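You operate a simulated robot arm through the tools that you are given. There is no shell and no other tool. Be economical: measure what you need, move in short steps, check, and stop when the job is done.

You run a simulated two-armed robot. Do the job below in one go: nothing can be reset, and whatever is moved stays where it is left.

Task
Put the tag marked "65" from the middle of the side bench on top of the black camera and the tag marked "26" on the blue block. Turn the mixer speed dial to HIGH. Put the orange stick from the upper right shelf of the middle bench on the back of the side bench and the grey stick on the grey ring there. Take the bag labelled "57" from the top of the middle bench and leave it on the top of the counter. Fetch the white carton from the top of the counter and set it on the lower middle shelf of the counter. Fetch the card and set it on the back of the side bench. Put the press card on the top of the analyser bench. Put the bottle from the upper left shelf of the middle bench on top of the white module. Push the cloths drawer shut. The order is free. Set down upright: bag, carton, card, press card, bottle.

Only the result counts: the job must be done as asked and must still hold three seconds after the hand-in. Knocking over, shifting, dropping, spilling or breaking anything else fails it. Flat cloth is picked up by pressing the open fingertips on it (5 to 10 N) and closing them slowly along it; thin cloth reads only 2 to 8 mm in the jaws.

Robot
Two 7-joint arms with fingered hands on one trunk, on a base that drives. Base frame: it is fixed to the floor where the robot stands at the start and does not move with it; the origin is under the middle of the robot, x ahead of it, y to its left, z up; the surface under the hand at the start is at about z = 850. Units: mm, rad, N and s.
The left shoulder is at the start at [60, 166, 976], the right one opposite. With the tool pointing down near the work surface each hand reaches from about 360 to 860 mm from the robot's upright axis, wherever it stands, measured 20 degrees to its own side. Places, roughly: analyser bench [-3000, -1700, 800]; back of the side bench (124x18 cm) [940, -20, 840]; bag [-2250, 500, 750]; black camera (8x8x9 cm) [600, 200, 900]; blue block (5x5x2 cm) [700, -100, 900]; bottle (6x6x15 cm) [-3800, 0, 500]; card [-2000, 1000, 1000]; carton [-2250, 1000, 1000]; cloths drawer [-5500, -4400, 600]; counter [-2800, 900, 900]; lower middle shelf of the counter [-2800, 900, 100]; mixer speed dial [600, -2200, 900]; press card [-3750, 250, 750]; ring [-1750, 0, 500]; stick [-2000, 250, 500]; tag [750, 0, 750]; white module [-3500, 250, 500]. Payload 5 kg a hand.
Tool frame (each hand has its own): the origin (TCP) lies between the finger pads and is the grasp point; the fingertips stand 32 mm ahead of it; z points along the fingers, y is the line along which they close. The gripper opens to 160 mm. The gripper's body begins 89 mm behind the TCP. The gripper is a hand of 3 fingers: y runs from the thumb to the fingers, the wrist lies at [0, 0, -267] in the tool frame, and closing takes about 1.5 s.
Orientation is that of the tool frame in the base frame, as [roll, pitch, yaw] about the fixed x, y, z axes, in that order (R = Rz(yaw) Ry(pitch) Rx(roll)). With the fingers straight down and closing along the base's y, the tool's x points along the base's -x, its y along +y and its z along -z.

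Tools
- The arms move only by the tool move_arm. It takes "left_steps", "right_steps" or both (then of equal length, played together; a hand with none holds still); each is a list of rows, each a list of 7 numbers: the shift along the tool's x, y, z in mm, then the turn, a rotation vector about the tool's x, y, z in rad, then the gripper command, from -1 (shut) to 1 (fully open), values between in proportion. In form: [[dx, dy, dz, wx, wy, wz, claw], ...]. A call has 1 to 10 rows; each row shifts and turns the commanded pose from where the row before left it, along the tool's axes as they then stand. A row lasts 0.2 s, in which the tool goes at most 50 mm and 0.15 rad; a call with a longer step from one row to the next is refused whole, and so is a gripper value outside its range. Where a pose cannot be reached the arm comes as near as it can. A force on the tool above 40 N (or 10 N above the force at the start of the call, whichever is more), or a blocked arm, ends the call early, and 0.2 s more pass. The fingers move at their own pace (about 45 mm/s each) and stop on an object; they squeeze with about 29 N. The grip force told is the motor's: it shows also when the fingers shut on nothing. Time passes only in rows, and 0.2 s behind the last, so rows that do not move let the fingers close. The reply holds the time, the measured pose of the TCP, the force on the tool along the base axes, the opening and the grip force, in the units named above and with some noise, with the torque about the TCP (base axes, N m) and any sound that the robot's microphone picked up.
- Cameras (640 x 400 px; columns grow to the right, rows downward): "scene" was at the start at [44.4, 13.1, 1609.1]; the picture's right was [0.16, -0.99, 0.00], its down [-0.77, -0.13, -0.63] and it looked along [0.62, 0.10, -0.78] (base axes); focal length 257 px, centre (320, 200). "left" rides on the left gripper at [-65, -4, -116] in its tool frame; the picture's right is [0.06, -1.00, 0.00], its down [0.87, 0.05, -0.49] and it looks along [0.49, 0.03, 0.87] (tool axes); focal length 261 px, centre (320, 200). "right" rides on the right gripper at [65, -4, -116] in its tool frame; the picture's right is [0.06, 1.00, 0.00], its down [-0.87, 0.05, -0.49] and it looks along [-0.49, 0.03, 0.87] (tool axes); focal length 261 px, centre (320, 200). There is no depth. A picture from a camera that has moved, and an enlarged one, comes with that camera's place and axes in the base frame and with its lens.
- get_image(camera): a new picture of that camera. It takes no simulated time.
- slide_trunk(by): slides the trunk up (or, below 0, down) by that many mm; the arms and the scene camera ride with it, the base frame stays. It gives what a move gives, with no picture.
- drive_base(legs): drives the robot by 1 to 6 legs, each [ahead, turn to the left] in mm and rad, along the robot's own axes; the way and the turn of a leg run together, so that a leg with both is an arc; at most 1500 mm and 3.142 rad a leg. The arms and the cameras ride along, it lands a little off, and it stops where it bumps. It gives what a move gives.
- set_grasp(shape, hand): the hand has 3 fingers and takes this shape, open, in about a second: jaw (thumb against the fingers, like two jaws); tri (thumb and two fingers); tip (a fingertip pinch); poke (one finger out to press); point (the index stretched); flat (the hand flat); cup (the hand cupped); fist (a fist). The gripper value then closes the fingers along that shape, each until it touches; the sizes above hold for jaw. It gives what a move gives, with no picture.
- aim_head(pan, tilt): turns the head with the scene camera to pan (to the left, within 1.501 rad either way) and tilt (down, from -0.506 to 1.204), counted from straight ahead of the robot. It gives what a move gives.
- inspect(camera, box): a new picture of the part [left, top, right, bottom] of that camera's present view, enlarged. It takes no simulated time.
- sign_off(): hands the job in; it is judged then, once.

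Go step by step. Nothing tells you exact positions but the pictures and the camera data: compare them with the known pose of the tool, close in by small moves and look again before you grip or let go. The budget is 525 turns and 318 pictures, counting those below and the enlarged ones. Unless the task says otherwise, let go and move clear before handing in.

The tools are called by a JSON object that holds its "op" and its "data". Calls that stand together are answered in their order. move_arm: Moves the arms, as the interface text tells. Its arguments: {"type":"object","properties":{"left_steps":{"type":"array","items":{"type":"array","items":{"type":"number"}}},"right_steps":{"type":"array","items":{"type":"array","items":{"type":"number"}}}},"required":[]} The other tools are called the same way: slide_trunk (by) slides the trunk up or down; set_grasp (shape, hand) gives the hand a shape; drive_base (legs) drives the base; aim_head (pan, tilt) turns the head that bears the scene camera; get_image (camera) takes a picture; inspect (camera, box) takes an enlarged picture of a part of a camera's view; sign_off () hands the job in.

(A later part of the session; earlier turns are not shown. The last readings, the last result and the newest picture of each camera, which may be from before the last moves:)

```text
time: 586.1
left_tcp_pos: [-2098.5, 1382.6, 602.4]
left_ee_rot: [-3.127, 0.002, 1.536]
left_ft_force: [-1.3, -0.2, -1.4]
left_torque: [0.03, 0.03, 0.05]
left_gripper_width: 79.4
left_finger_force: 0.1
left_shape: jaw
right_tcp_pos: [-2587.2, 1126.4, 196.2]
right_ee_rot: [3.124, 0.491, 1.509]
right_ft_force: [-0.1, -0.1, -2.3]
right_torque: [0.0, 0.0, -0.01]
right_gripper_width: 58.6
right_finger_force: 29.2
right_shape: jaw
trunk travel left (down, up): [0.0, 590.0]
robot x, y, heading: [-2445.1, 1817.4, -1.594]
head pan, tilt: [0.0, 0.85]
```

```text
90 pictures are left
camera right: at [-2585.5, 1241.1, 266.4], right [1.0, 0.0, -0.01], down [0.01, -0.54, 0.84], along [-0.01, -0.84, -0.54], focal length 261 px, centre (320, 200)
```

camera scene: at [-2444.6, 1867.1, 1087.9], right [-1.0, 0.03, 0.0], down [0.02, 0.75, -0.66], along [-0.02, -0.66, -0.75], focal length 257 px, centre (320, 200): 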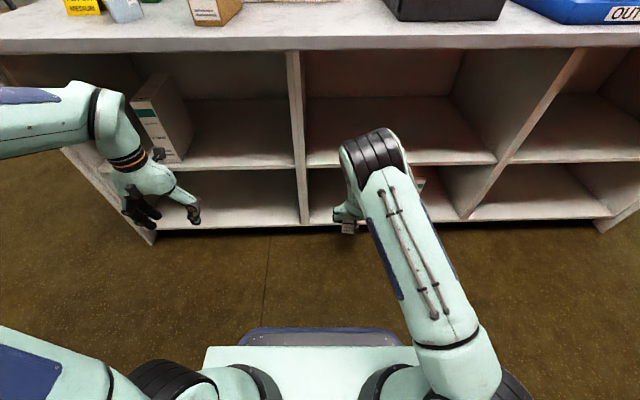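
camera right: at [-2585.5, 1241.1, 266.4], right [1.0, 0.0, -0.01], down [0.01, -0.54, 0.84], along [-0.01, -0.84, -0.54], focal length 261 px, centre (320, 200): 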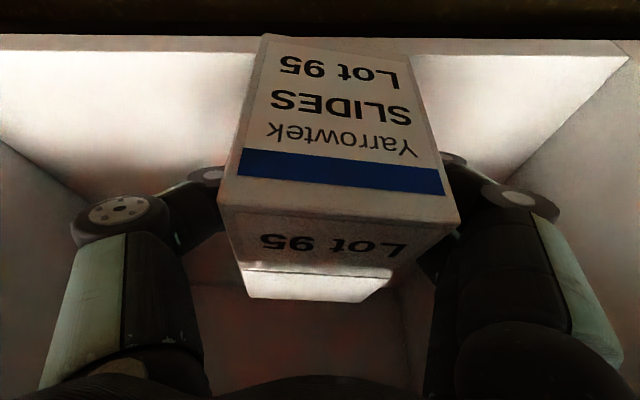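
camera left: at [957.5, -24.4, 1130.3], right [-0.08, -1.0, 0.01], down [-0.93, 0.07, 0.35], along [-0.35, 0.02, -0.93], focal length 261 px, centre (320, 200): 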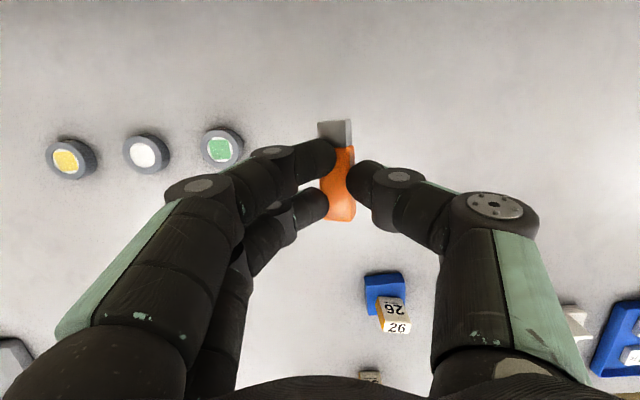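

The lower shelf lies lower (z≈95) and further in than thought. I move 50 mm deeper and continue down.

{"op": "drive_base", "data": {"legs": [[55, 0]]}}

{"op": "move_arm", "data": {"right_steps": [[5, 0, 9, 0, 0, 0, -0.5], [5, 0, 9, 0, 0, 0, -0.5], [4, 0, 7, 0, 0, 0, -0.5], [0, 0, 0, 0, 0, 0, -0.5]]}}

{"op": "get_image", "data": {"camera": "right"}}

```text
time: 587.1
left_tcp_pos: [-2100.1, 1328.7, 601.3]
left_ee_rot: [-3.127, -0.001, 1.537]
left_ft_force: [0.0, 0.9, 0.7]
left_torque: [0.02, -0.01, -0.01]
left_gripper_width: 79.6
left_finger_force: 0.1
left_shape: jaw
right_tcp_pos: [-2588.6, 1074.5, 195.6]
right_ee_rot: [3.127, 0.49, 1.512]
right_ft_force: [0.5, 0.0, -3.6]
right_torque: [0.0, -0.04, -0.03]
right_gripper_width: 58.4
right_finger_force: 29.2
right_shape: jaw
trunk travel left (down, up): [0.0, 590.0]
robot x, y, heading: [-2447.6, 1767.2, -1.6]
head pan, tilt: [0.0, 0.85]
```

```text
time: 588.1
left_tcp_pos: [-2099.8, 1328.4, 599.6]
left_ee_rot: [-3.13, 0.001, 1.535]
left_ft_force: [-0.8, 0.1, -0.1]
left_torque: [-0.05, -0.02, -0.01]
left_gripper_width: 79.3
left_finger_force: 0.2
left_shape: jaw
right_tcp_pos: [-2588.2, 1073.4, 167.1]
right_ee_rot: [3.126, 0.49, 1.511]
right_ft_force: [-0.3, -0.1, -3.3]
right_torque: [0.0, 0.02, 0.02]
right_gripper_width: 58.5
right_finger_force: 28.7
right_shape: jaw
trunk travel left (down, up): [0.0, 590.0]
robot x, y, heading: [-2445.3, 1761.6, -1.589]
head pan, tilt: [0.0, 0.85]
```

```text
89 pictures are left
camera right: at [-2586.6, 1187.7, 237.7], right [1.0, 0.0, -0.01], down [0.01, -0.54, 0.84], along [-0.01, -0.84, -0.54], focal length 261 px, centre (320, 200)
```

right: 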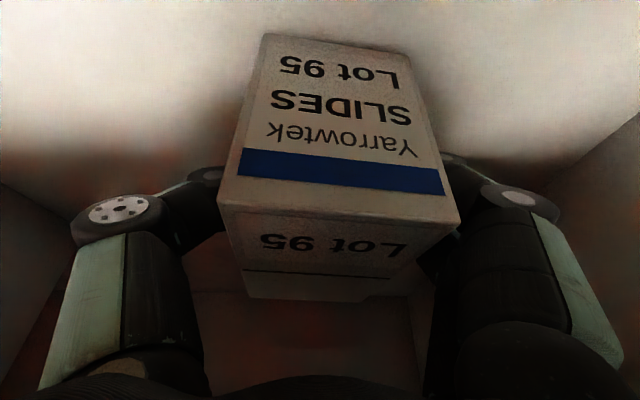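

{"op": "move_arm", "data": {"right_steps": [[2, 0, 3.6, 0, 0, 0, -0.5], [1.5, 0, 2.7, 0, 0, 0, -0.5], [1, 0, 1.8, 0, 0, 0, -0.5], [0, 0, 0, 0, 0, 0, -0.5]]}}

{"op": "move_arm", "data": {"right_steps": [[1, 0, 1.8, 0, 0, 0, -0.5], [1, 0, 1.8, 0, 0, 0, -0.5], [1, 0, 1.8, 0, 0, 0, -0.5], [0, 0, 0, 0, 0, 0, -0.5]]}}

{"op": "move_arm", "data": {"right_steps": [[1, 0, 1.8, 0, 0, 0, -0.5], [1, 0, 1.8, 0, 0, 0, -0.5], [0, 0, 0, 0, 0, 0, -0.5]]}}

```text
time: 589.0
left_tcp_pos: [-2099.9, 1329.1, 601.4]
left_ee_rot: [-3.129, 0.004, 1.534]
left_ft_force: [0.0, 1.0, 0.3]
left_torque: [0.01, 0.0, -0.03]
left_gripper_width: 79.4
left_finger_force: 0.1
left_shape: jaw
right_tcp_pos: [-2586.2, 1071.8, 163.1]
right_ee_rot: [3.124, 0.501, 1.511]
right_ft_force: [-1.3, 7.0, 22.6]
right_torque: [-0.05, 0.14, -0.04]
right_gripper_width: 59.7
right_finger_force: 28.6
right_shape: jaw
trunk travel left (down, up): [0.0, 590.0]
robot x, y, heading: [-2445.8, 1760.3, -1.592]
head pan, tilt: [0.0, 0.85]
stopped in row 4 (right hand): the force on the tool passed its limit at 41 N (the readings are from after the stop); the commanded pose is now the measured one
```

```text
time: 589.5
left_tcp_pos: [-2100.1, 1329.7, 601.7]
left_ee_rot: [-3.129, 0.005, 1.534]
left_ft_force: [0.2, -0.2, 0.1]
left_torque: [0.01, -0.02, -0.02]
left_gripper_width: 79.4
left_finger_force: 0.1
left_shape: jaw
right_tcp_pos: [-2586.8, 1070.8, 163.4]
right_ee_rot: [3.123, 0.505, 1.51]
right_ft_force: [-1.3, 5.6, 22.6]
right_torque: [-0.01, 0.15, -0.01]
right_gripper_width: 60.5
right_finger_force: 28.9
right_shape: jaw
trunk travel left (down, up): [0.0, 590.0]
robot x, y, heading: [-2449.9, 1765.5, -1.598]
head pan, tilt: [0.0, 0.85]
stopped in row 2 (right hand): the force on the tool passed its limit at 42 N (the readings are from after the stop); the commanded pose is now the measured one
```

```text
time: 589.9
left_tcp_pos: [-2100.2, 1329.2, 600.7]
left_ee_rot: [-3.13, 0.004, 1.534]
left_ft_force: [-0.4, -0.1, 0.2]
left_torque: [-0.01, 0.01, 0.02]
left_gripper_width: 79.4
left_finger_force: 0.0
left_shape: jaw
right_tcp_pos: [-2587.0, 1067.9, 162.8]
right_ee_rot: [3.121, 0.508, 1.51]
right_ft_force: [-0.4, 4.9, 21.4]
right_torque: [-0.06, 0.15, -0.06]
right_gripper_width: 60.6
right_finger_force: 28.9
right_shape: jaw
trunk travel left (down, up): [0.0, 590.0]
robot x, y, heading: [-2448.5, 1764.1, -1.597]
head pan, tilt: [0.0, 0.85]
stopped in row 2 (right hand): the force on the tool passed its limit at 43 N (the readings are from after the stop); the commanded pose is now the measured one
```

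{"op": "move_arm", "data": {"right_steps": [[-1, 0, -1.8, 0, 0, 0, -0.5], [0, 0, 0, 0, 0, 0, -0.2], [0, 0, 0, 0, 0, 0, 0], [0, 0, 0, 0, 0, 0, 0.2], [0, 0, 0, 0, 0, 0, 0.3], [0, 0, 0, 0, 0, 0, 0.3], [0, 0, -15, 0, 0, 0, 0.3], [0, 0, -30, 0, 0, 0, 0.3], [0, 0, -30, 0, 0, 0, 0.3], [0, 0, -20, 0, 0, 0, 0.3]]}}

{"op": "get_image", "data": {"camera": "right"}}

```text
time: 592.1
left_tcp_pos: [-2099.6, 1329.3, 602.2]
left_ee_rot: [-3.13, 0.001, 1.535]
left_ft_force: [-0.4, -0.3, 0.3]
left_torque: [0.0, 0.0, -0.03]
left_gripper_width: 79.4
left_finger_force: 0.1
left_shape: jaw
right_tcp_pos: [-2585.9, 1113.7, 245.2]
right_ee_rot: [3.122, 0.504, 1.51]
right_ft_force: [-0.1, -0.2, 0.1]
right_torque: [-0.01, 0.01, 0.01]
right_gripper_width: 103.6
right_finger_force: 0.1
right_shape: jaw
trunk travel left (down, up): [0.0, 590.0]
robot x, y, heading: [-2448.1, 1767.2, -1.597]
head pan, tilt: [0.0, 0.85]
```

```text
88 pictures are left
camera right: at [-2583.6, 1229.0, 313.8], right [1.0, 0.0, -0.01], down [0.01, -0.53, 0.85], along [0.0, -0.85, -0.53], focal length 261 px, centre (320, 200)
```

right: 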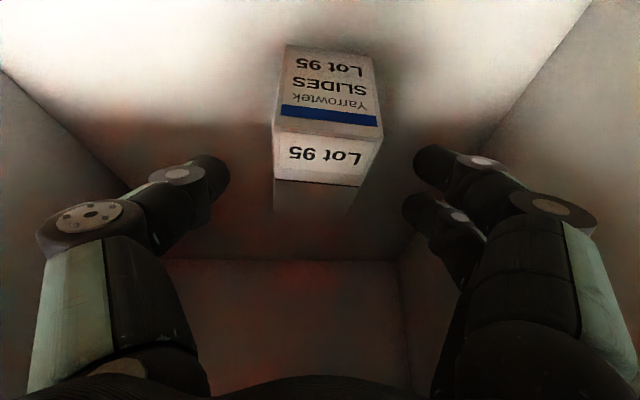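

The carton stands on the lower middle shelf. I retract and drive round to the left part of the middle bench.

{"op": "drive_base", "data": {"legs": [[-270, 0]]}}

{"op": "slide_trunk", "data": {"by": 400}}

{"op": "move_arm", "data": {"right_steps": [[0, 0, 0, 0, 0.125, 0, 0], [0, 0, 0, 0, 0.125, 0, 0], [0, 0, 0, 0, 0.125, 0, 0], [0, 0, 0, 0, 0.125, 0, 0], [20, 0, -40, 0, 0, 0, 0], [20, 0, -40, 0, 0, 0, 0], [20, 0, -40, 0, 0, 0, 0], [20, 0, -40, 0, 0, 0, 0], [20, 0, -40, 0, 0, 0, 0], [20, 0, -40, 0, 0, 0, 0]]}}

{"op": "slide_trunk", "data": {"by": 125}}

{"op": "drive_base", "data": {"legs": [[0, 1.5], [1400, 0], [0, -1.47], [1330, 0], [1330, 0], [0, -1.571]]}}

```text
time: 594.0
left_tcp_pos: [-2092.1, 1598.0, 602.1]
left_ee_rot: [-3.129, 0.001, 1.536]
left_ft_force: [0.1, -0.4, 0.5]
left_torque: [0.05, 0.01, 0.01]
left_gripper_width: 79.2
left_finger_force: 0.1
left_shape: jaw
right_tcp_pos: [-2577.1, 1382.5, 244.6]
right_ee_rot: [3.123, 0.502, 1.513]
right_ft_force: [-0.4, -0.5, -0.3]
right_torque: [0.03, 0.01, 0.0]
right_gripper_width: 103.4
right_finger_force: 0.0
right_shape: jaw
trunk travel left (down, up): [0.0, 590.0]
robot x, y, heading: [-2439.3, 2035.4, -1.594]
head pan, tilt: [0.0, 0.85]
```

```text
time: 597.9
left_tcp_pos: [-2093.0, 1599.1, 1000.9]
left_ee_rot: [-3.131, 0.002, 1.537]
left_ft_force: [-0.2, 0.4, -0.2]
left_torque: [-0.02, -0.04, -0.01]
left_gripper_width: 79.7
left_finger_force: 0.0
left_shape: jaw
right_tcp_pos: [-2578.2, 1384.0, 645.0]
right_ee_rot: [3.123, 0.503, 1.511]
right_ft_force: [0.1, 0.2, 0.3]
right_torque: [0.02, 0.02, 0.02]
right_gripper_width: 103.6
right_finger_force: 0.2
right_shape: jaw
trunk travel left (down, up): [-400.0, 190.0]
robot x, y, heading: [-2441.8, 2034.6, -1.593]
head pan, tilt: [0.0, 0.85]
```

```text
time: 600.0
left_tcp_pos: [-2091.8, 1598.8, 1001.5]
left_ee_rot: [-3.129, 0.002, 1.536]
left_ft_force: [-0.2, -1.0, 0.8]
left_torque: [-0.03, 0.01, 0.01]
left_gripper_width: 79.2
left_finger_force: 0.0
left_shape: jaw
right_tcp_pos: [-2574.0, 1504.1, 885.1]
right_ee_rot: [3.124, 0.003, 1.52]
right_ft_force: [0.5, -0.2, -0.2]
right_torque: [0.01, 0.02, -0.03]
right_gripper_width: 80.6
right_finger_force: 0.0
right_shape: jaw
trunk travel left (down, up): [-400.0, 190.0]
robot x, y, heading: [-2439.3, 2033.0, -1.595]
head pan, tilt: [0.0, 0.85]
```

```text
time: 601.6
left_tcp_pos: [-2092.2, 1597.7, 1125.3]
left_ee_rot: [-3.129, 0.0, 1.534]
left_ft_force: [0.2, 0.4, 0.0]
left_torque: [0.0, -0.02, 0.0]
left_gripper_width: 79.2
left_finger_force: 0.1
left_shape: jaw
right_tcp_pos: [-2573.5, 1503.9, 1009.5]
right_ee_rot: [3.124, 0.003, 1.52]
right_ft_force: [-0.1, 0.1, -0.5]
right_torque: [0.01, 0.01, 0.01]
right_gripper_width: 80.8
right_finger_force: 0.0
right_shape: jaw
trunk travel left (down, up): [-525.0, 65.0]
robot x, y, heading: [-2437.0, 2033.3, -1.596]
head pan, tilt: [0.0, 0.85]
```

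```text
time: 632.3
left_tcp_pos: [-1380.2, -1127.4, 1125.6]
left_ee_rot: [-3.129, 0.002, 0.063]
left_ft_force: [0.1, 0.7, 0.3]
left_torque: [0.0, 0.02, 0.0]
left_gripper_width: 79.5
left_finger_force: 0.1
left_shape: jaw
right_tcp_pos: [-1520.4, -659.2, 1008.9]
right_ee_rot: [3.125, 0.004, 0.049]
right_ft_force: [0.6, 0.6, 0.6]
right_torque: [0.0, -0.01, 0.01]
right_gripper_width: 80.6
right_finger_force: 0.1
right_shape: jaw
trunk travel left (down, up): [-525.0, 65.0]
robot x, y, heading: [-981.7, -741.8, -3.06]
head pan, tilt: [0.0, 0.85]
```

{"op": "drive_base", "data": {"legs": [[0, -0.085], [1260, 0], [1260, 0], [0, -1.571]]}}

{"op": "aim_head", "data": {"pan": 0, "tilt": 0.6}}

{"op": "get_image", "data": {"camera": "scene"}}

```text
time: 648.9
left_tcp_pos: [-3855.0, -280.6, 1125.4]
left_ee_rot: [-3.13, 0.001, -1.559]
left_ft_force: [0.2, 0.2, -0.1]
left_torque: [0.03, 0.0, -0.01]
left_gripper_width: 79.6
left_finger_force: 0.0
left_shape: jaw
right_tcp_pos: [-3377.4, -161.9, 1009.4]
right_ee_rot: [3.124, 0.004, -1.575]
right_ft_force: [0.9, 0.1, 0.1]
right_torque: [0.0, -0.03, 0.01]
right_gripper_width: 80.8
right_finger_force: 0.0
right_shape: jaw
trunk travel left (down, up): [-525.0, 65.0]
robot x, y, heading: [-3487.9, -700.2, 1.602]
head pan, tilt: [0.0, 0.85]
```

```text
time: 649.7
left_tcp_pos: [-3855.0, -280.7, 1127.2]
left_ee_rot: [-3.129, 0.001, -1.558]
left_ft_force: [-0.1, 0.2, -1.3]
left_torque: [0.04, -0.03, 0.04]
left_gripper_width: 79.6
left_finger_force: 0.0
left_shape: jaw
right_tcp_pos: [-3378.9, -162.4, 1009.4]
right_ee_rot: [3.123, 0.004, -1.575]
right_ft_force: [0.9, -0.6, -0.7]
right_torque: [-0.01, 0.01, 0.01]
right_gripper_width: 80.6
right_finger_force: 0.1
right_shape: jaw
trunk travel left (down, up): [-525.0, 65.0]
robot x, y, heading: [-3484.6, -700.7, 1.6]
head pan, tilt: [0.0, 0.6]
```

```text
87 pictures are left
camera scene: at [-3489.1, -640.6, 1633.8], right [1.0, 0.02, 0.0], down [0.01, -0.57, -0.82], along [-0.02, 0.82, -0.57], focal length 257 px, centre (320, 200)
```

scene: 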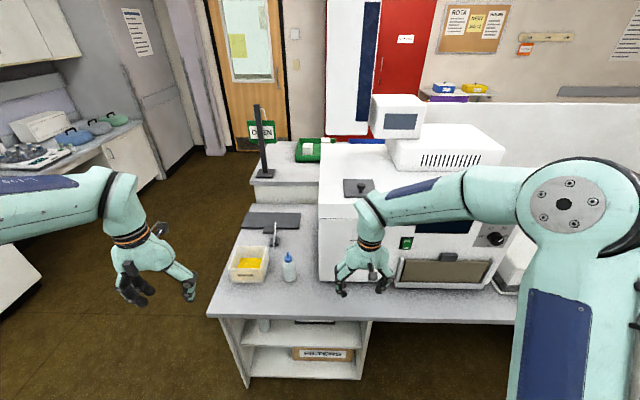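

{"op": "inspect", "data": {"camera": "scene", "box": [200, 110, 330, 300]}}

{"op": "inspect", "data": {"camera": "scene", "box": [210, 290, 400, 390]}}

```text
2.11 times, centred on (265, 205) of scene
camera zoom: at [-3489.1, -640.6, 1633.8], right [1.0, 0.02, 0.0], down [0.01, -0.57, -0.82], along [-0.02, 0.82, -0.57], focal length 542 px, centre (436, 190)
```

zoom: 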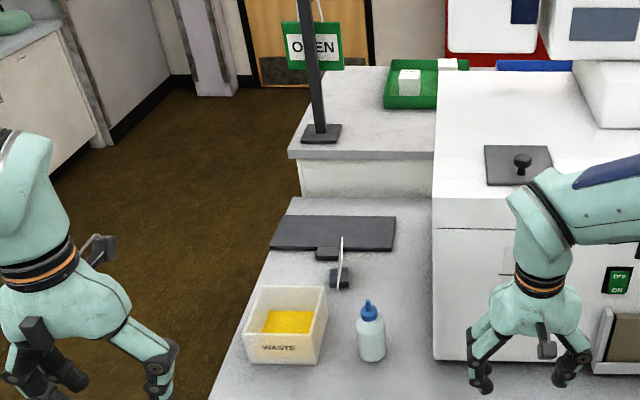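

```text
3.37 times, centred on (305, 340) of scene
camera zoom: at [-3489.1, -640.6, 1633.8], right [1.0, 0.02, 0.0], down [0.01, -0.57, -0.82], along [-0.02, 0.82, -0.57], focal length 867 px, centre (370, -272)
```

zoom: 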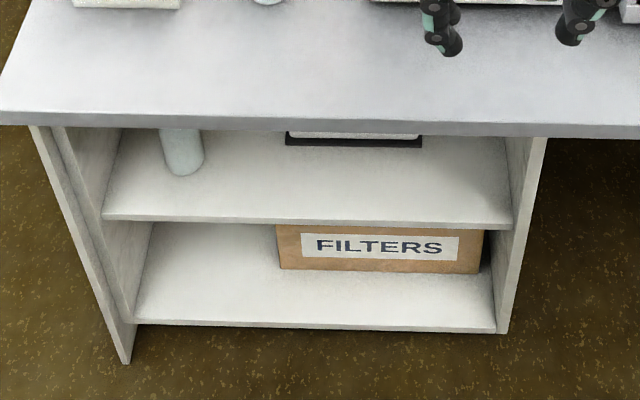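

The thin upright "press card" stands edge-on at about (-3745,293). I drive closer and bring the left hand over it.

{"op": "drive_base", "data": {"legs": [[210, -0.02]]}}

{"op": "move_arm", "data": {"left_steps": [[-42, -14, 0, 0, 0, 0, 0], [-42, -14, 0, 0, 0, 0, 0], [-42, -14, 0, 0, 0, 0, 0], [-42, -14, 0, 0, 0, 0, 0], [-42, -14, 0, 0, 0, 0, 0], [-42, -14, 10, 0, 0, 0, 0], [-42, -14, 20, 0, 0, 0, 0], [-30, 0, 30, 0, 0, 0, 0], [0, 0, 0, 0, 0, 0, 0]]}}

{"op": "get_image", "data": {"camera": "left"}}

{"op": "get_image", "data": {"camera": "scene"}}

```text
time: 651.2
left_tcp_pos: [-3853.2, -108.8, 1126.0]
left_ee_rot: [-3.129, 0.002, -1.572]
left_ft_force: [-0.5, -0.5, 0.0]
left_torque: [0.01, 0.02, 0.0]
left_gripper_width: 79.3
left_finger_force: 0.0
left_shape: jaw
right_tcp_pos: [-3377.8, -4.8, 1009.3]
right_ee_rot: [3.126, -0.013, -1.587]
right_ft_force: [-1.3, -4.0, 2.5]
right_torque: [0.7, -0.08, 0.03]
right_gripper_width: 80.5
right_finger_force: 0.0
right_shape: jaw
trunk travel left (down, up): [-525.0, 65.0]
robot x, y, heading: [-3488.6, -531.2, 1.583]
head pan, tilt: [0.0, 0.6]
stopped in leg 1: the force on the tool passed its limit at 100 N (the readings are from after the stop); the commanded pose is now the measured one
```

```text
time: 653.2
left_tcp_pos: [-3755.4, 214.1, 1068.4]
left_ee_rot: [-3.13, 0.001, -1.573]
left_ft_force: [0.3, -0.2, -0.7]
left_torque: [-0.04, -0.01, 0.0]
left_gripper_width: 79.5
left_finger_force: 0.2
left_shape: jaw
right_tcp_pos: [-3377.6, -4.5, 1009.0]
right_ee_rot: [3.125, -0.014, -1.59]
right_ft_force: [0.1, -10.1, 1.7]
right_torque: [1.38, 0.0, -0.02]
right_gripper_width: 80.7
right_finger_force: 0.1
right_shape: jaw
trunk travel left (down, up): [-525.0, 65.0]
robot x, y, heading: [-3493.9, -529.3, 1.585]
head pan, tilt: [0.0, 0.6]
```

```text
84 pictures are left
camera left: at [-3752.4, 279.8, 1183.9], right [1.0, -0.06, 0.01], down [-0.06, -0.87, 0.49], along [-0.02, -0.49, -0.87], focal length 261 px, centre (320, 200)
```

left: 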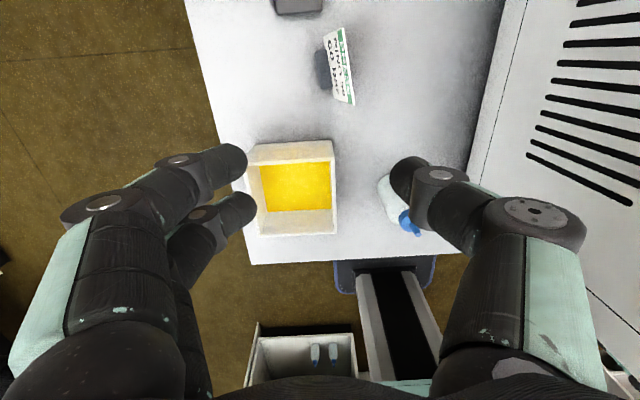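

```text
83 pictures are left
camera scene: at [-3491.6, -473.1, 1633.9], right [1.0, 0.01, 0.0], down [0.01, -0.56, -0.83], along [-0.01, 0.83, -0.56], focal length 257 px, centre (320, 200)
```

scene: 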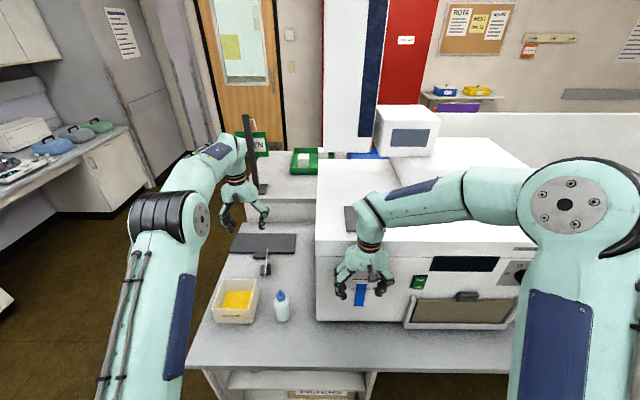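

{"op": "inspect", "data": {"camera": "left", "box": [290, 10, 390, 120]}}

{"op": "inspect", "data": {"camera": "scene", "box": [235, 235, 300, 290]}}

{"op": "move_arm", "data": {"right_steps": [[40, 0, 0, 0, 0, 0, 0], [40, 0, 0, 0, 0, 0, 0], [40, 0, 0, 0, 0, 0, 0], [40, 0, 0, 0, 0, 0, 0]]}}

```text
3.64 times, centred on (340, 65) of left
camera zoom: at [-3752.4, 279.8, 1183.9], right [1.0, -0.06, 0.01], down [-0.06, -0.87, 0.49], along [-0.02, -0.49, -0.87], focal length 948 px, centre (247, 691)
```

zoom: 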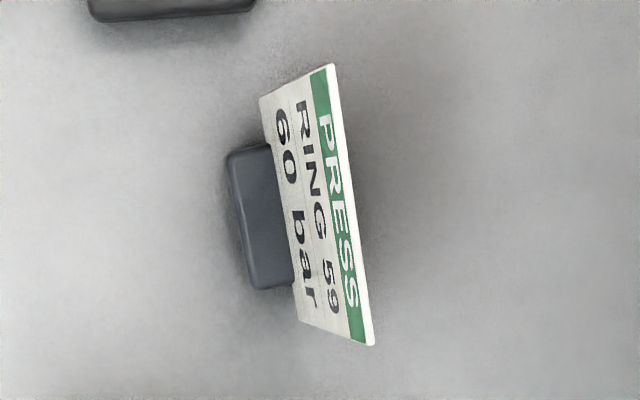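

```text
7.27 times, centred on (268, 262) of scene
camera zoom: at [-3491.6, -473.1, 1633.9], right [1.0, 0.01, 0.0], down [0.01, -0.56, -0.83], along [-0.01, 0.83, -0.56], focal length 1871 px, centre (702, -254)
```

zoom: 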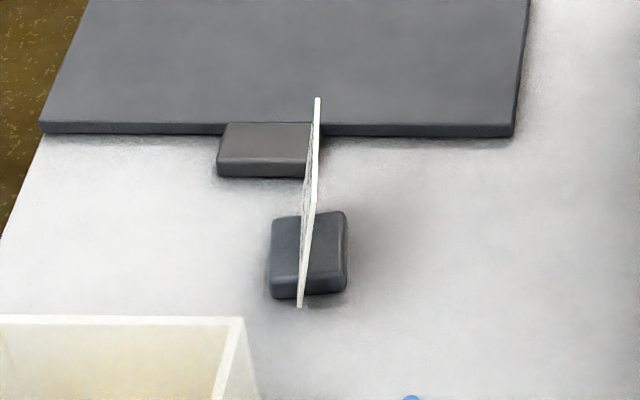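

```text
time: 654.2
left_tcp_pos: [-3754.3, 214.4, 1068.7]
left_ee_rot: [-3.13, 0.002, -1.569]
left_ft_force: [-0.1, 1.0, -0.1]
left_torque: [0.01, 0.0, 0.0]
left_gripper_width: 79.5
left_finger_force: 0.1
left_shape: jaw
right_tcp_pos: [-3381.3, -165.6, 1011.7]
right_ee_rot: [3.124, -0.012, -1.591]
right_ft_force: [0.3, 1.1, -0.2]
right_torque: [0.02, -0.02, -0.03]
right_gripper_width: 80.6
right_finger_force: 0.1
right_shape: jaw
trunk travel left (down, up): [-525.0, 65.0]
robot x, y, heading: [-3490.4, -531.5, 1.581]
head pan, tilt: [0.0, 0.6]
```

{"op": "move_arm", "data": {"left_steps": [[-16, -12.3, 40, 0, 0, 0, -0.2], [-16, -12.3, 40, 0, 0, 0, -0.2], [-17, -12.3, 40, 0, 0, 0, -0.2], [0, 0, 35, -0.1, 0, 0, -0.2], [0, 0, 20, -0.1, 0, 0, -0.2], [0, 0, 0, 0, 0, 0, -0.2]]}}

{"op": "get_image", "data": {"camera": "left"}}

```text
time: 655.6
left_tcp_pos: [-3717.3, 264.6, 892.0]
left_ee_rot: [2.953, 0.002, -1.57]
left_ft_force: [0.5, -0.2, 0.6]
left_torque: [0.02, -0.01, 0.01]
left_gripper_width: 64.2
left_finger_force: 0.1
left_shape: jaw
right_tcp_pos: [-3381.1, -164.1, 1010.8]
right_ee_rot: [3.125, -0.011, -1.588]
right_ft_force: [0.4, 0.1, 0.0]
right_torque: [-0.01, 0.0, -0.02]
right_gripper_width: 80.6
right_finger_force: 0.1
right_shape: jaw
trunk travel left (down, up): [-525.0, 65.0]
robot x, y, heading: [-3494.2, -532.4, 1.583]
head pan, tilt: [0.0, 0.6]
```

```text
80 pictures are left
camera left: at [-3691.8, 329.4, 1005.0], right [0.98, -0.06, -0.19], down [0.04, -0.87, 0.49], along [-0.19, -0.49, -0.85], focal length 261 px, centre (320, 200)
```

left: 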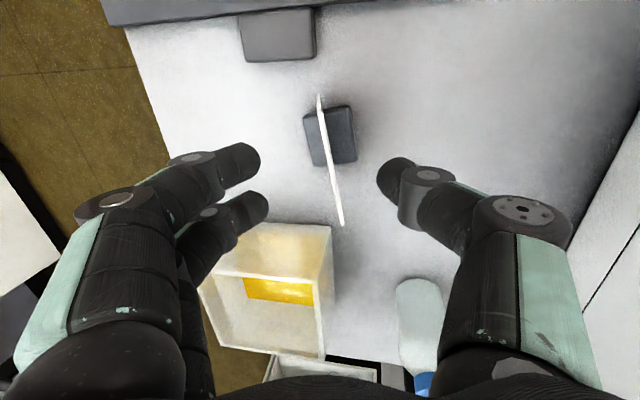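

{"op": "move_arm", "data": {"left_steps": [[0, -8, 0, 0, 0, -0.1, -0.3], [0, 0, 20, 0, 0, -0.09, -0.3], [0, 0, 25, 0, 0, 0, -0.3], [0, 0, 23, 0, 0, 0, -0.3], [0, 0, 0, 0, 0, 0, -0.3]]}}

{"op": "get_image", "data": {"camera": "left"}}

```text
time: 656.8
left_tcp_pos: [-3720.8, 266.3, 823.1]
left_ee_rot: [2.958, 0.035, -1.384]
left_ft_force: [-0.5, 0.0, 0.1]
left_torque: [0.0, -0.05, 0.0]
left_gripper_width: 56.5
left_finger_force: 0.1
left_shape: jaw
right_tcp_pos: [-3380.8, -166.2, 1011.4]
right_ee_rot: [3.126, -0.014, -1.589]
right_ft_force: [-0.7, 0.0, -0.1]
right_torque: [-0.01, -0.01, 0.0]
right_gripper_width: 80.5
right_finger_force: 0.1
right_shape: jaw
trunk travel left (down, up): [-525.0, 65.0]
robot x, y, heading: [-3487.6, -533.6, 1.582]
head pan, tilt: [0.0, 0.6]
```

```text
79 pictures are left
camera left: at [-3707.8, 330.2, 939.4], right [0.97, 0.13, -0.19], down [0.2, -0.86, 0.46], along [-0.1, -0.49, -0.87], focal length 261 px, centre (320, 200)
```

left: 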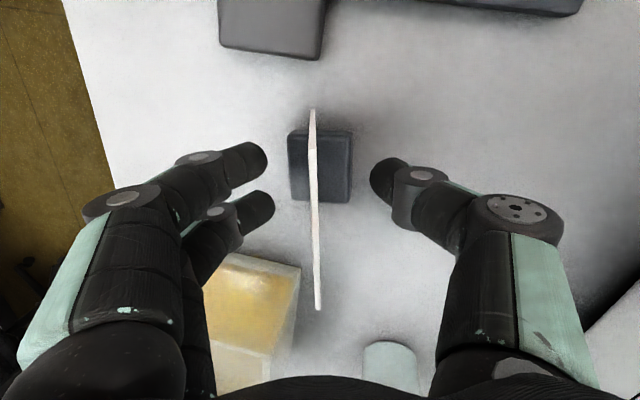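

{"op": "move_arm", "data": {"left_steps": [[0, 0, 0, 0, 0, 0, -0.7], [0, 0, 0, 0, 0, 0, -1], [0, 0, 0, 0, 0, 0, -1], [0, 0, 0, 0, 0, 0, -1], [0, 0, 0, 0, 0, 0, -1], [0, 3, -15, 0, 0, 0, -1], [0, 7, -38, 0, 0, 0, -1], [0, 7, -38, 0, 0, 0, -1], [0, 7, -38, 0, 0, 0, -1]]}}

{"op": "get_image", "data": {"camera": "left"}}

```text
time: 658.8
left_tcp_pos: [-3721.5, 259.2, 955.6]
left_ee_rot: [2.956, 0.039, -1.385]
left_ft_force: [0.6, 0.8, -1.3]
left_torque: [0.0, 0.0, 0.02]
left_gripper_width: 0.3
left_finger_force: 29.0
left_shape: jaw
right_tcp_pos: [-3381.6, -163.3, 1011.6]
right_ee_rot: [3.126, -0.01, -1.59]
right_ft_force: [0.6, -0.2, 0.3]
right_torque: [-0.02, 0.01, -0.02]
right_gripper_width: 80.9
right_finger_force: 0.0
right_shape: jaw
trunk travel left (down, up): [-525.0, 65.0]
robot x, y, heading: [-3489.6, -527.4, 1.583]
head pan, tilt: [0.0, 0.6]
```

```text
78 pictures are left
camera left: at [-3708.1, 323.9, 1072.5], right [0.97, 0.13, -0.19], down [0.2, -0.86, 0.46], along [-0.1, -0.49, -0.87], focal length 261 px, centre (320, 200)
```

left: 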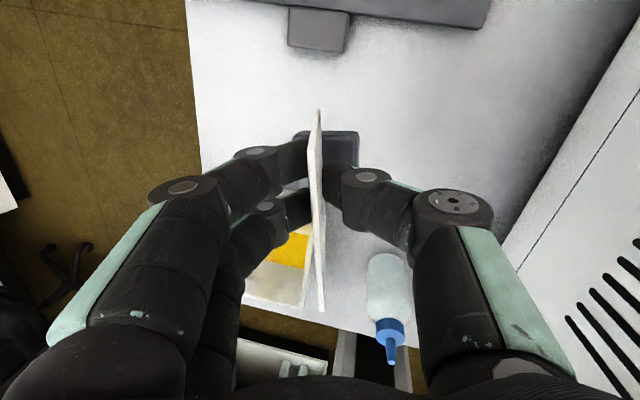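

The press card is held. I lift, back off, tuck the hand, and turn to face the analyser bench.

{"op": "move_arm", "data": {"left_steps": [[0, 7, -38, 0, 0, 0, -1], [0, 7, -38, 0, 0, 0, -1], [0, 0, 0, 0, 0, 0, -1]]}}

{"op": "drive_base", "data": {"legs": [[-230, 0]]}}

{"op": "move_arm", "data": {"left_steps": [[40, 0, 0, 0, 0, 0, -1], [40, 0, 0, 0, 0, 0, -1], [40, 0, 0, 0, 0, 0, -1], [40, 0, 0, 0, 0, 0, -1], [40, 0, 0, 0, 0, 0, -1], [40, 0, 0, 0, 0, 0, -1]]}}

{"op": "drive_base", "data": {"legs": [[0, 1.571], [0, 1.571]]}}

{"op": "get_image", "data": {"camera": "scene"}}

```text
time: 659.6
left_tcp_pos: [-3720.5, 256.5, 1034.3]
left_ee_rot: [2.957, 0.036, -1.384]
left_ft_force: [0.3, -0.3, -1.2]
left_torque: [0.01, -0.02, 0.0]
left_gripper_width: 0.0
left_finger_force: 28.9
left_shape: jaw
right_tcp_pos: [-3382.1, -164.7, 1010.2]
right_ee_rot: [3.128, -0.014, -1.591]
right_ft_force: [0.4, -0.3, 0.1]
right_torque: [0.0, -0.02, 0.0]
right_gripper_width: 80.8
right_finger_force: 0.1
right_shape: jaw
trunk travel left (down, up): [-525.0, 65.0]
robot x, y, heading: [-3487.6, -532.7, 1.585]
head pan, tilt: [0.0, 0.6]
```

```text
time: 661.3
left_tcp_pos: [-3717.7, 27.4, 1035.6]
left_ee_rot: [2.956, 0.039, -1.385]
left_ft_force: [0.3, -0.6, -0.7]
left_torque: [0.04, -0.03, 0.01]
left_gripper_width: 0.2
left_finger_force: 28.4
left_shape: jaw
right_tcp_pos: [-3378.3, -394.2, 1011.9]
right_ee_rot: [3.125, -0.012, -1.589]
right_ft_force: [0.8, -0.2, -0.4]
right_torque: [0.03, -0.01, 0.01]
right_gripper_width: 80.8
right_finger_force: 0.0
right_shape: jaw
trunk travel left (down, up): [-525.0, 65.0]
robot x, y, heading: [-3485.6, -760.6, 1.583]
head pan, tilt: [0.0, 0.6]
```

```text
time: 662.7
left_tcp_pos: [-3672.9, -208.3, 1026.0]
left_ee_rot: [2.959, 0.039, -1.384]
left_ft_force: [-0.4, -0.1, -1.2]
left_torque: [0.01, -0.02, 0.02]
left_gripper_width: 0.2
left_finger_force: 29.4
left_shape: jaw
right_tcp_pos: [-3379.2, -393.9, 1012.1]
right_ee_rot: [3.127, -0.01, -1.59]
right_ft_force: [-0.5, 0.0, 0.9]
right_torque: [0.03, 0.01, -0.05]
right_gripper_width: 80.5
right_finger_force: 0.0
right_shape: jaw
trunk travel left (down, up): [-525.0, 65.0]
robot x, y, heading: [-3488.9, -759.6, 1.579]
head pan, tilt: [0.0, 0.6]
```

```text
time: 670.9
left_tcp_pos: [-3315.9, -1317.0, 1026.7]
left_ee_rot: [2.957, 0.037, 1.728]
left_ft_force: [0.2, 0.7, -0.9]
left_torque: [0.02, 0.01, -0.03]
left_gripper_width: 0.0
left_finger_force: 29.1
left_shape: jaw
right_tcp_pos: [-3606.9, -1124.3, 1009.7]
right_ee_rot: [3.125, -0.015, 1.524]
right_ft_force: [0.0, 0.7, 0.5]
right_torque: [0.0, 0.0, 0.01]
right_gripper_width: 80.7
right_finger_force: 0.2
right_shape: jaw
trunk travel left (down, up): [-525.0, 65.0]
robot x, y, heading: [-3486.6, -762.0, -1.586]
head pan, tilt: [0.0, 0.6]
```

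```text
77 pictures are left
camera scene: at [-3488.7, -818.6, 1633.8], right [-1.0, 0.02, 0.0], down [0.01, 0.56, -0.82], along [-0.01, -0.82, -0.57], focal length 257 px, centre (320, 200)
```

scene: 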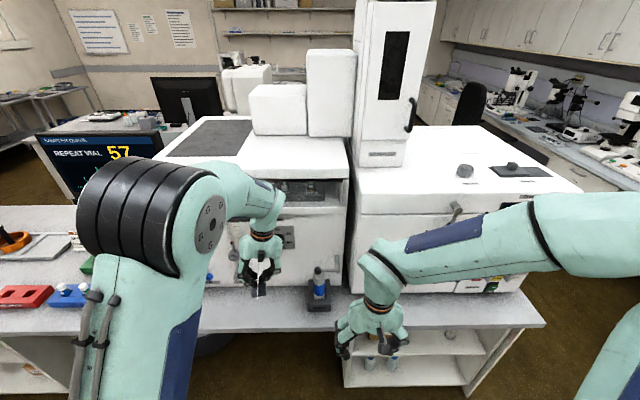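

{"op": "aim_head", "data": {"pan": 0.55, "tilt": 0.7}}

{"op": "get_image", "data": {"camera": "scene"}}

```text
time: 671.9
left_tcp_pos: [-3316.7, -1318.1, 1026.0]
left_ee_rot: [2.956, 0.037, 1.729]
left_ft_force: [0.1, 0.2, -0.5]
left_torque: [0.03, 0.05, 0.04]
left_gripper_width: 0.1
left_finger_force: 29.5
left_shape: jaw
right_tcp_pos: [-3607.3, -1125.5, 1010.9]
right_ee_rot: [3.125, -0.016, 1.523]
right_ft_force: [0.1, -0.5, -0.4]
right_torque: [-0.01, 0.01, 0.01]
right_gripper_width: 80.8
right_finger_force: 0.1
right_shape: jaw
trunk travel left (down, up): [-525.0, 65.0]
robot x, y, heading: [-3488.6, -761.2, -1.588]
head pan, tilt: [0.55, 0.7]
```

```text
76 pictures are left
camera scene: at [-3444.4, -803.4, 1625.2], right [-0.86, -0.51, 0.0], down [-0.33, 0.56, -0.77], along [0.39, -0.66, -0.64], focal length 257 px, centre (320, 200)
```

scene: 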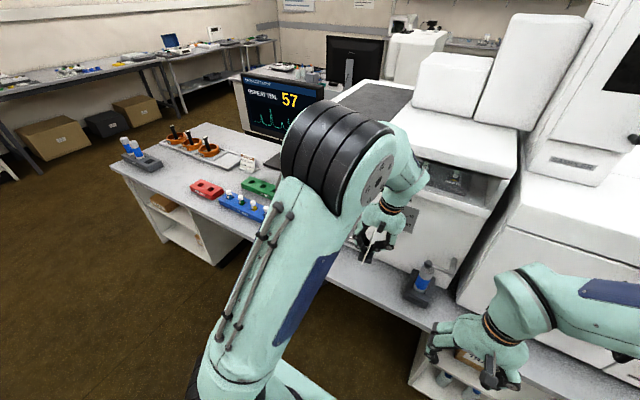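

{"op": "drive_base", "data": {"legs": [[0, 1.588], [270, 0], [0, -1.571]]}}

{"op": "get_image", "data": {"camera": "left"}}

```text
time: 681.8
left_tcp_pos: [-3032.5, -1312.8, 1027.3]
left_ee_rot: [2.957, 0.037, 1.754]
left_ft_force: [-1.0, -0.3, -0.9]
left_torque: [0.03, -0.01, -0.03]
left_gripper_width: 0.3
left_finger_force: 29.2
left_shape: jaw
right_tcp_pos: [-3327.7, -1126.1, 1011.4]
right_ee_rot: [3.124, -0.014, 1.55]
right_ft_force: [-0.6, -0.2, -0.4]
right_torque: [0.01, -0.03, 0.02]
right_gripper_width: 80.6
right_finger_force: 0.0
right_shape: jaw
trunk travel left (down, up): [-525.0, 65.0]
robot x, y, heading: [-3217.0, -757.6, -1.566]
head pan, tilt: [0.55, 0.7]
```

```text
75 pictures are left
camera left: at [-3046.9, -1376.9, 1142.0], right [-0.97, -0.12, -0.19], down [-0.2, 0.87, 0.46], along [0.1, 0.49, -0.87], focal length 261 px, centre (320, 200)
```

left: 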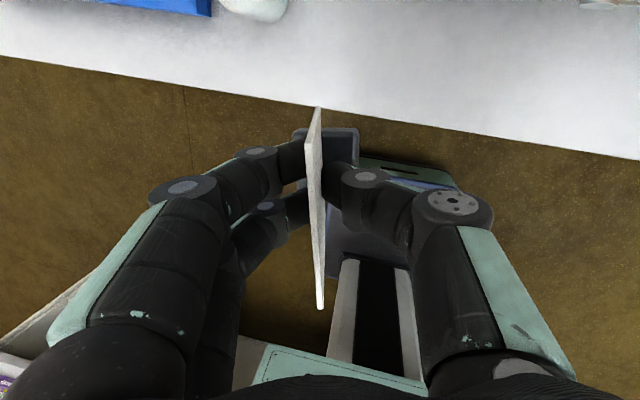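

{"op": "move_arm", "data": {"left_steps": [[-35.4, -6.7, 0, 0, 0, 0, -1], [-35.4, -6.7, 0, 0, 0, 0, -1], [1.3, -6.4, 34.4, 0, 0, 0, -1], [1.3, -6.4, 34.4, 0, 0, 0, -1], [1.3, -6.4, 34.4, 0, 0, 0, -1], [0, 0, 0, 0, 0, 0, -1]]}}

{"op": "get_image", "data": {"camera": "scene"}}

{"op": "get_image", "data": {"camera": "left"}}

```text
time: 682.6
left_tcp_pos: [-3033.3, -1384.1, 990.8]
left_ee_rot: [2.961, 0.042, 1.758]
left_ft_force: [-2.9, 8.5, 3.0]
left_torque: [-1.31, -0.09, -0.25]
left_gripper_width: 0.3
left_finger_force: 29.1
left_shape: jaw
right_tcp_pos: [-3328.3, -1124.8, 1010.8]
right_ee_rot: [3.126, -0.014, 1.549]
right_ft_force: [0.0, 0.4, 0.2]
right_torque: [0.0, 0.06, 0.01]
right_gripper_width: 80.9
right_finger_force: 0.0
right_shape: jaw
trunk travel left (down, up): [-525.0, 65.0]
robot x, y, heading: [-3220.9, -755.4, -1.562]
head pan, tilt: [0.55, 0.7]
stopped in row 4 (left hand): the force on the tool passed its limit at 374 N (the readings are from after the stop); the commanded pose is now the measured one
```

```text
74 pictures are left
camera scene: at [-3173.3, -799.4, 1625.2], right [-0.85, -0.53, 0.0], down [-0.34, 0.55, -0.77], along [0.41, -0.65, -0.64], focal length 257 px, centre (320, 200)
```

scene: 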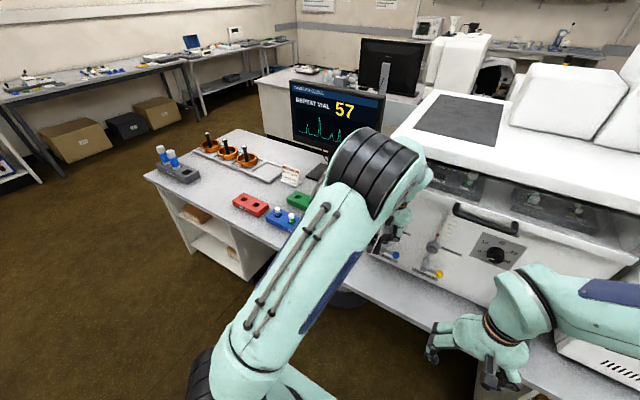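

```text
73 pictures are left
camera left: at [-3046.3, -1448.0, 1106.8], right [-0.97, -0.13, -0.18], down [-0.2, 0.87, 0.46], along [0.1, 0.48, -0.87], focal length 261 px, centre (320, 200)
```

left: 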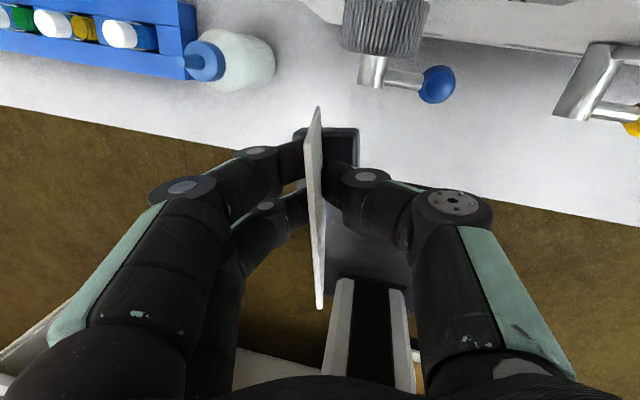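

Part of the hand bumped the analyser. I back away, then rotate the card a quarter turn so the hand's camera side stays clear.

{"op": "move_arm", "data": {"left_steps": [[40, 7, -10, 0, 0, 0, -1], [40, 7, -30, 0, 0, 0, -1], [30, 5, -20, 0, 0, 0, -1], [0, 0, 0, 0, 0, 0, -1]]}}

{"op": "move_arm", "data": {"left_steps": [[0, 0, 0, 0, 0, -0.15, -1], [0, 0, 0, 0, 0, -0.15, -1], [0, 0, 0, 0, 0, -0.15, -1], [0, 0, 0, 0, 0, -0.15, -1], [0, 0, 0, 0, 0, -0.15, -1], [0, 0, 0, 0, 0, -0.15, -1], [0, 0, 0, 0, 0, -0.15, -1], [0, 0, 0, 0, 0, -0.15, -1], [0, 0, 0, 0, 0, -0.15, -1], [0, 0, 0, 0, 0, 0, -1]]}}

{"op": "get_image", "data": {"camera": "scene"}}

{"op": "get_image", "data": {"camera": "left"}}

```text
refused: row 2 steps farther than a row can; nothing moved
```

```text
time: 684.8
left_tcp_pos: [-3032.5, -1385.4, 991.1]
left_ee_rot: [-3.141, 0.185, 3.112]
left_ft_force: [-1.2, 0.4, -1.5]
left_torque: [0.03, -0.01, 0.01]
left_gripper_width: 0.2
left_finger_force: 29.2
left_shape: jaw
right_tcp_pos: [-3326.7, -1124.8, 1010.6]
right_ee_rot: [3.127, -0.015, 1.551]
right_ft_force: [0.1, 0.2, 0.4]
right_torque: [0.0, -0.01, 0.01]
right_gripper_width: 80.4
right_finger_force: 0.0
right_shape: jaw
trunk travel left (down, up): [-525.0, 65.0]
robot x, y, heading: [-3217.8, -757.7, -1.565]
head pan, tilt: [0.55, 0.7]
```

```text
72 pictures are left
camera scene: at [-3173.1, -800.4, 1625.2], right [-0.85, -0.53, 0.0], down [-0.34, 0.55, -0.76], along [0.41, -0.65, -0.64], focal length 257 px, centre (320, 200)
```

scene: 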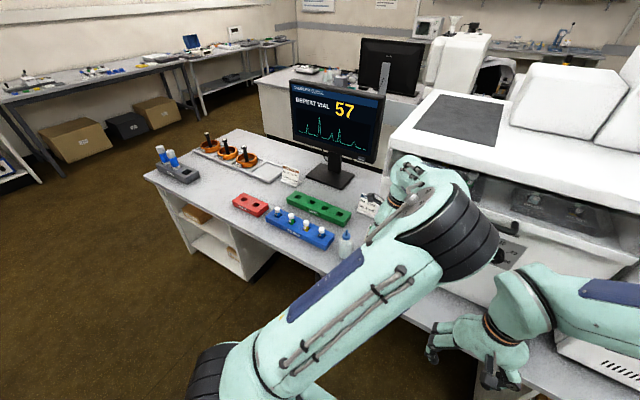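

```text
71 pictures are left
camera left: at [-2990.5, -1390.1, 1116.1], right [-0.09, -1.0, -0.01], down [-0.94, 0.08, 0.32], along [-0.32, 0.04, -0.95], focal length 261 px, centre (320, 200)
```

left: 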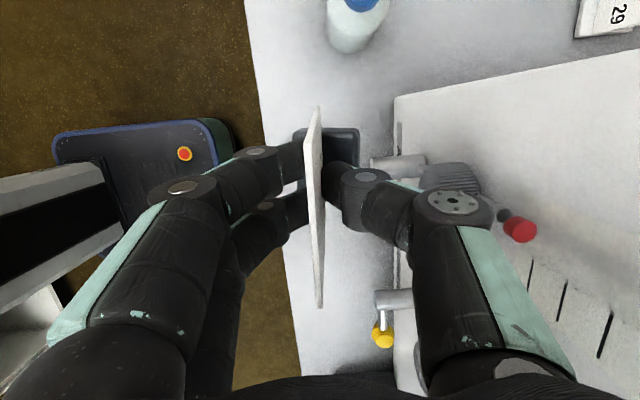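

{"op": "move_arm", "data": {"left_steps": [[-33.4, 1, 6.2, 0, 0, 0, -1], [-33.4, 1, 6.3, 0, 0, 0, -1], [5.5, 0, 29.5, 0, 0, 0, -1], [5.5, 0, 29.5, 0, 0, 0, -1], [3.7, 0, 19.6, 0, 0, 0, -1], [0, 0, 0, 0, 0, 0, -1]]}}

{"op": "get_image", "data": {"camera": "left"}}

```text
time: 686.2
left_tcp_pos: [-2965.5, -1385.8, 911.4]
left_ee_rot: [-3.14, 0.187, 3.109]
left_ft_force: [-0.1, -0.3, -0.8]
left_torque: [0.02, -0.01, -0.01]
left_gripper_width: 0.1
left_finger_force: 29.1
left_shape: jaw
right_tcp_pos: [-3327.8, -1125.4, 1010.7]
right_ee_rot: [3.126, -0.013, 1.551]
right_ft_force: [0.0, -0.1, -0.6]
right_torque: [0.03, 0.02, -0.03]
right_gripper_width: 80.7
right_finger_force: 0.0
right_shape: jaw
trunk travel left (down, up): [-525.0, 65.0]
robot x, y, heading: [-3218.8, -757.9, -1.564]
head pan, tilt: [0.55, 0.7]
```

```text
70 pictures are left
camera left: at [-2923.5, -1391.0, 1036.6], right [-0.09, -1.0, -0.01], down [-0.94, 0.08, 0.32], along [-0.32, 0.04, -0.95], focal length 261 px, centre (320, 200)
```

left: 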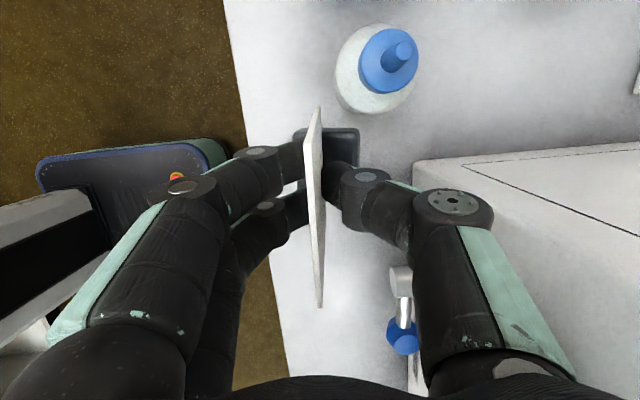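

{"op": "move_arm", "data": {"left_steps": [[15, 5, -2.8, 0, 0, 0, -1], [2.8, 0, 14.7, 0, 0, 0, -1], [0.7, 0, 4, 0, 0, 0, -1], [0.6, 0, 3, 0, 0, 0, -1], [0, 0, 0, 0, 0, 0, -1]]}}

{"op": "move_arm", "data": {"left_steps": [[0.6, 0, 3, 0, 0, 0, -1], [0.6, 0, 3, 0, 0, 0, -1], [0, 0, 0, 0, 0, 0, -1]]}}

{"op": "move_arm", "data": {"left_steps": [[0.6, 0, 3, 0, 0, 0, -1], [0.4, 0, 2, 0, 0, 0, -1], [0, 0, 0, 0, 0, 0, -1]]}}

```text
time: 687.4
left_tcp_pos: [-2980.1, -1381.4, 888.4]
left_ee_rot: [-3.14, 0.185, 3.11]
left_ft_force: [-0.1, 0.0, -0.7]
left_torque: [0.0, 0.01, -0.01]
left_gripper_width: 0.2
left_finger_force: 29.0
left_shape: jaw
right_tcp_pos: [-3326.5, -1124.5, 1010.4]
right_ee_rot: [3.125, -0.013, 1.55]
right_ft_force: [-0.1, 0.3, 0.1]
right_torque: [0.02, -0.01, -0.01]
right_gripper_width: 80.9
right_finger_force: 0.1
right_shape: jaw
trunk travel left (down, up): [-525.0, 65.0]
robot x, y, heading: [-3218.1, -759.3, -1.565]
head pan, tilt: [0.55, 0.7]
```

```text
time: 688.2
left_tcp_pos: [-2978.7, -1380.6, 882.1]
left_ee_rot: [-3.141, 0.186, 3.109]
left_ft_force: [0.7, -0.1, -1.2]
left_torque: [0.0, 0.0, -0.01]
left_gripper_width: 0.0
left_finger_force: 29.2
left_shape: jaw
right_tcp_pos: [-3327.3, -1124.7, 1010.5]
right_ee_rot: [3.126, -0.014, 1.549]
right_ft_force: [0.0, -0.8, -0.6]
right_torque: [0.0, 0.03, 0.02]
right_gripper_width: 80.6
right_finger_force: 0.1
right_shape: jaw
trunk travel left (down, up): [-525.0, 65.0]
robot x, y, heading: [-3217.0, -760.7, -1.561]
head pan, tilt: [0.55, 0.7]
```

```text
time: 689.0
left_tcp_pos: [-2978.7, -1380.5, 877.7]
left_ee_rot: [-3.138, 0.186, 3.11]
left_ft_force: [-0.3, 1.0, -1.2]
left_torque: [-0.03, 0.05, 0.02]
left_gripper_width: 0.0
left_finger_force: 29.0
left_shape: jaw
right_tcp_pos: [-3327.8, -1125.9, 1010.0]
right_ee_rot: [3.125, -0.014, 1.55]
right_ft_force: [-0.1, -0.3, -0.4]
right_torque: [0.01, 0.0, 0.0]
right_gripper_width: 80.5
right_finger_force: 0.0
right_shape: jaw
trunk travel left (down, up): [-525.0, 65.0]
robot x, y, heading: [-3215.4, -760.1, -1.567]
head pan, tilt: [0.55, 0.7]
```

The card must be levelled before release: I raise a little and correct the tool tilt.

{"op": "move_arm", "data": {"left_steps": [[-4.6, 0, -25, 0, 0, 0, -1], [0, 0, 0, -0.0885, 0.09, 0.0165, -1], [0, 0, 0, -0.0885, 0.09, 0.0165, -1], [0, 0, 0, 0, 0, 0, -1]]}}

{"op": "get_image", "data": {"camera": "left"}}

{"op": "inspect", "data": {"camera": "scene", "box": [300, 150, 460, 280]}}

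```text
time: 690.0
left_tcp_pos: [-2991.4, -1367.2, 909.9]
left_ee_rot: [2.97, 0.007, 3.084]
left_ft_force: [-0.7, 0.2, -1.0]
left_torque: [0.02, 0.0, 0.0]
left_gripper_width: 0.0
left_finger_force: 29.4
left_shape: jaw
right_tcp_pos: [-3332.0, -1114.4, 1012.7]
right_ee_rot: [3.12, -0.003, 1.55]
right_ft_force: [0.5, 0.3, -0.8]
right_torque: [0.03, 0.0, -0.03]
right_gripper_width: 80.6
right_finger_force: 0.1
right_shape: jaw
trunk travel left (down, up): [-525.0, 65.0]
robot x, y, heading: [-3219.9, -757.8, -1.561]
head pan, tilt: [0.55, 0.7]
```

```text
69 pictures are left
camera left: at [-2928.3, -1395.0, 1023.6], right [-0.12, -0.98, -0.17], down [-0.87, 0.02, 0.49], along [-0.47, 0.21, -0.86], focal length 261 px, centre (320, 200)
```

left: 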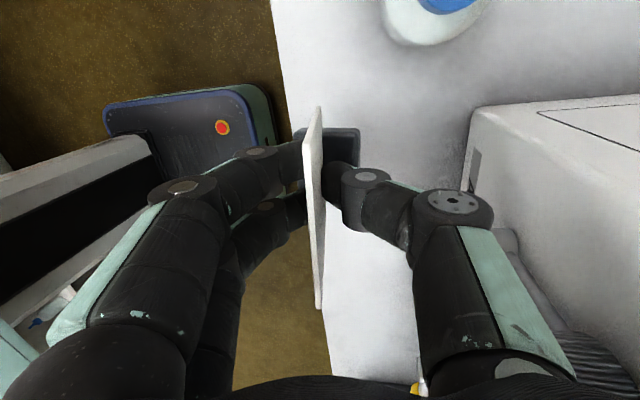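

```text
3.08 times, centred on (380, 215) of scene
camera zoom: at [-3182.7, -783.0, 1625.6], right [-0.85, -0.53, 0.0], down [-0.34, 0.54, -0.77], along [0.41, -0.66, -0.63], focal length 792 px, centre (135, 154)
```

zoom: 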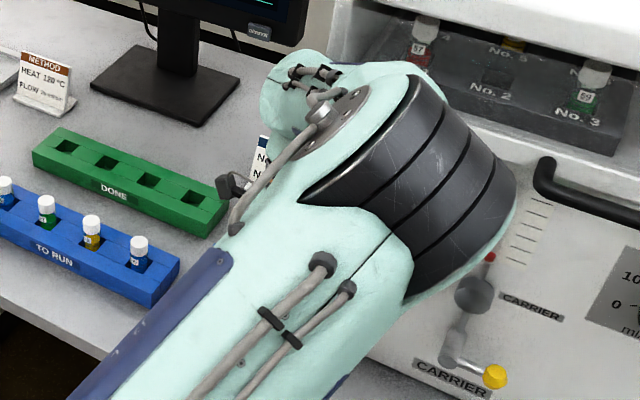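

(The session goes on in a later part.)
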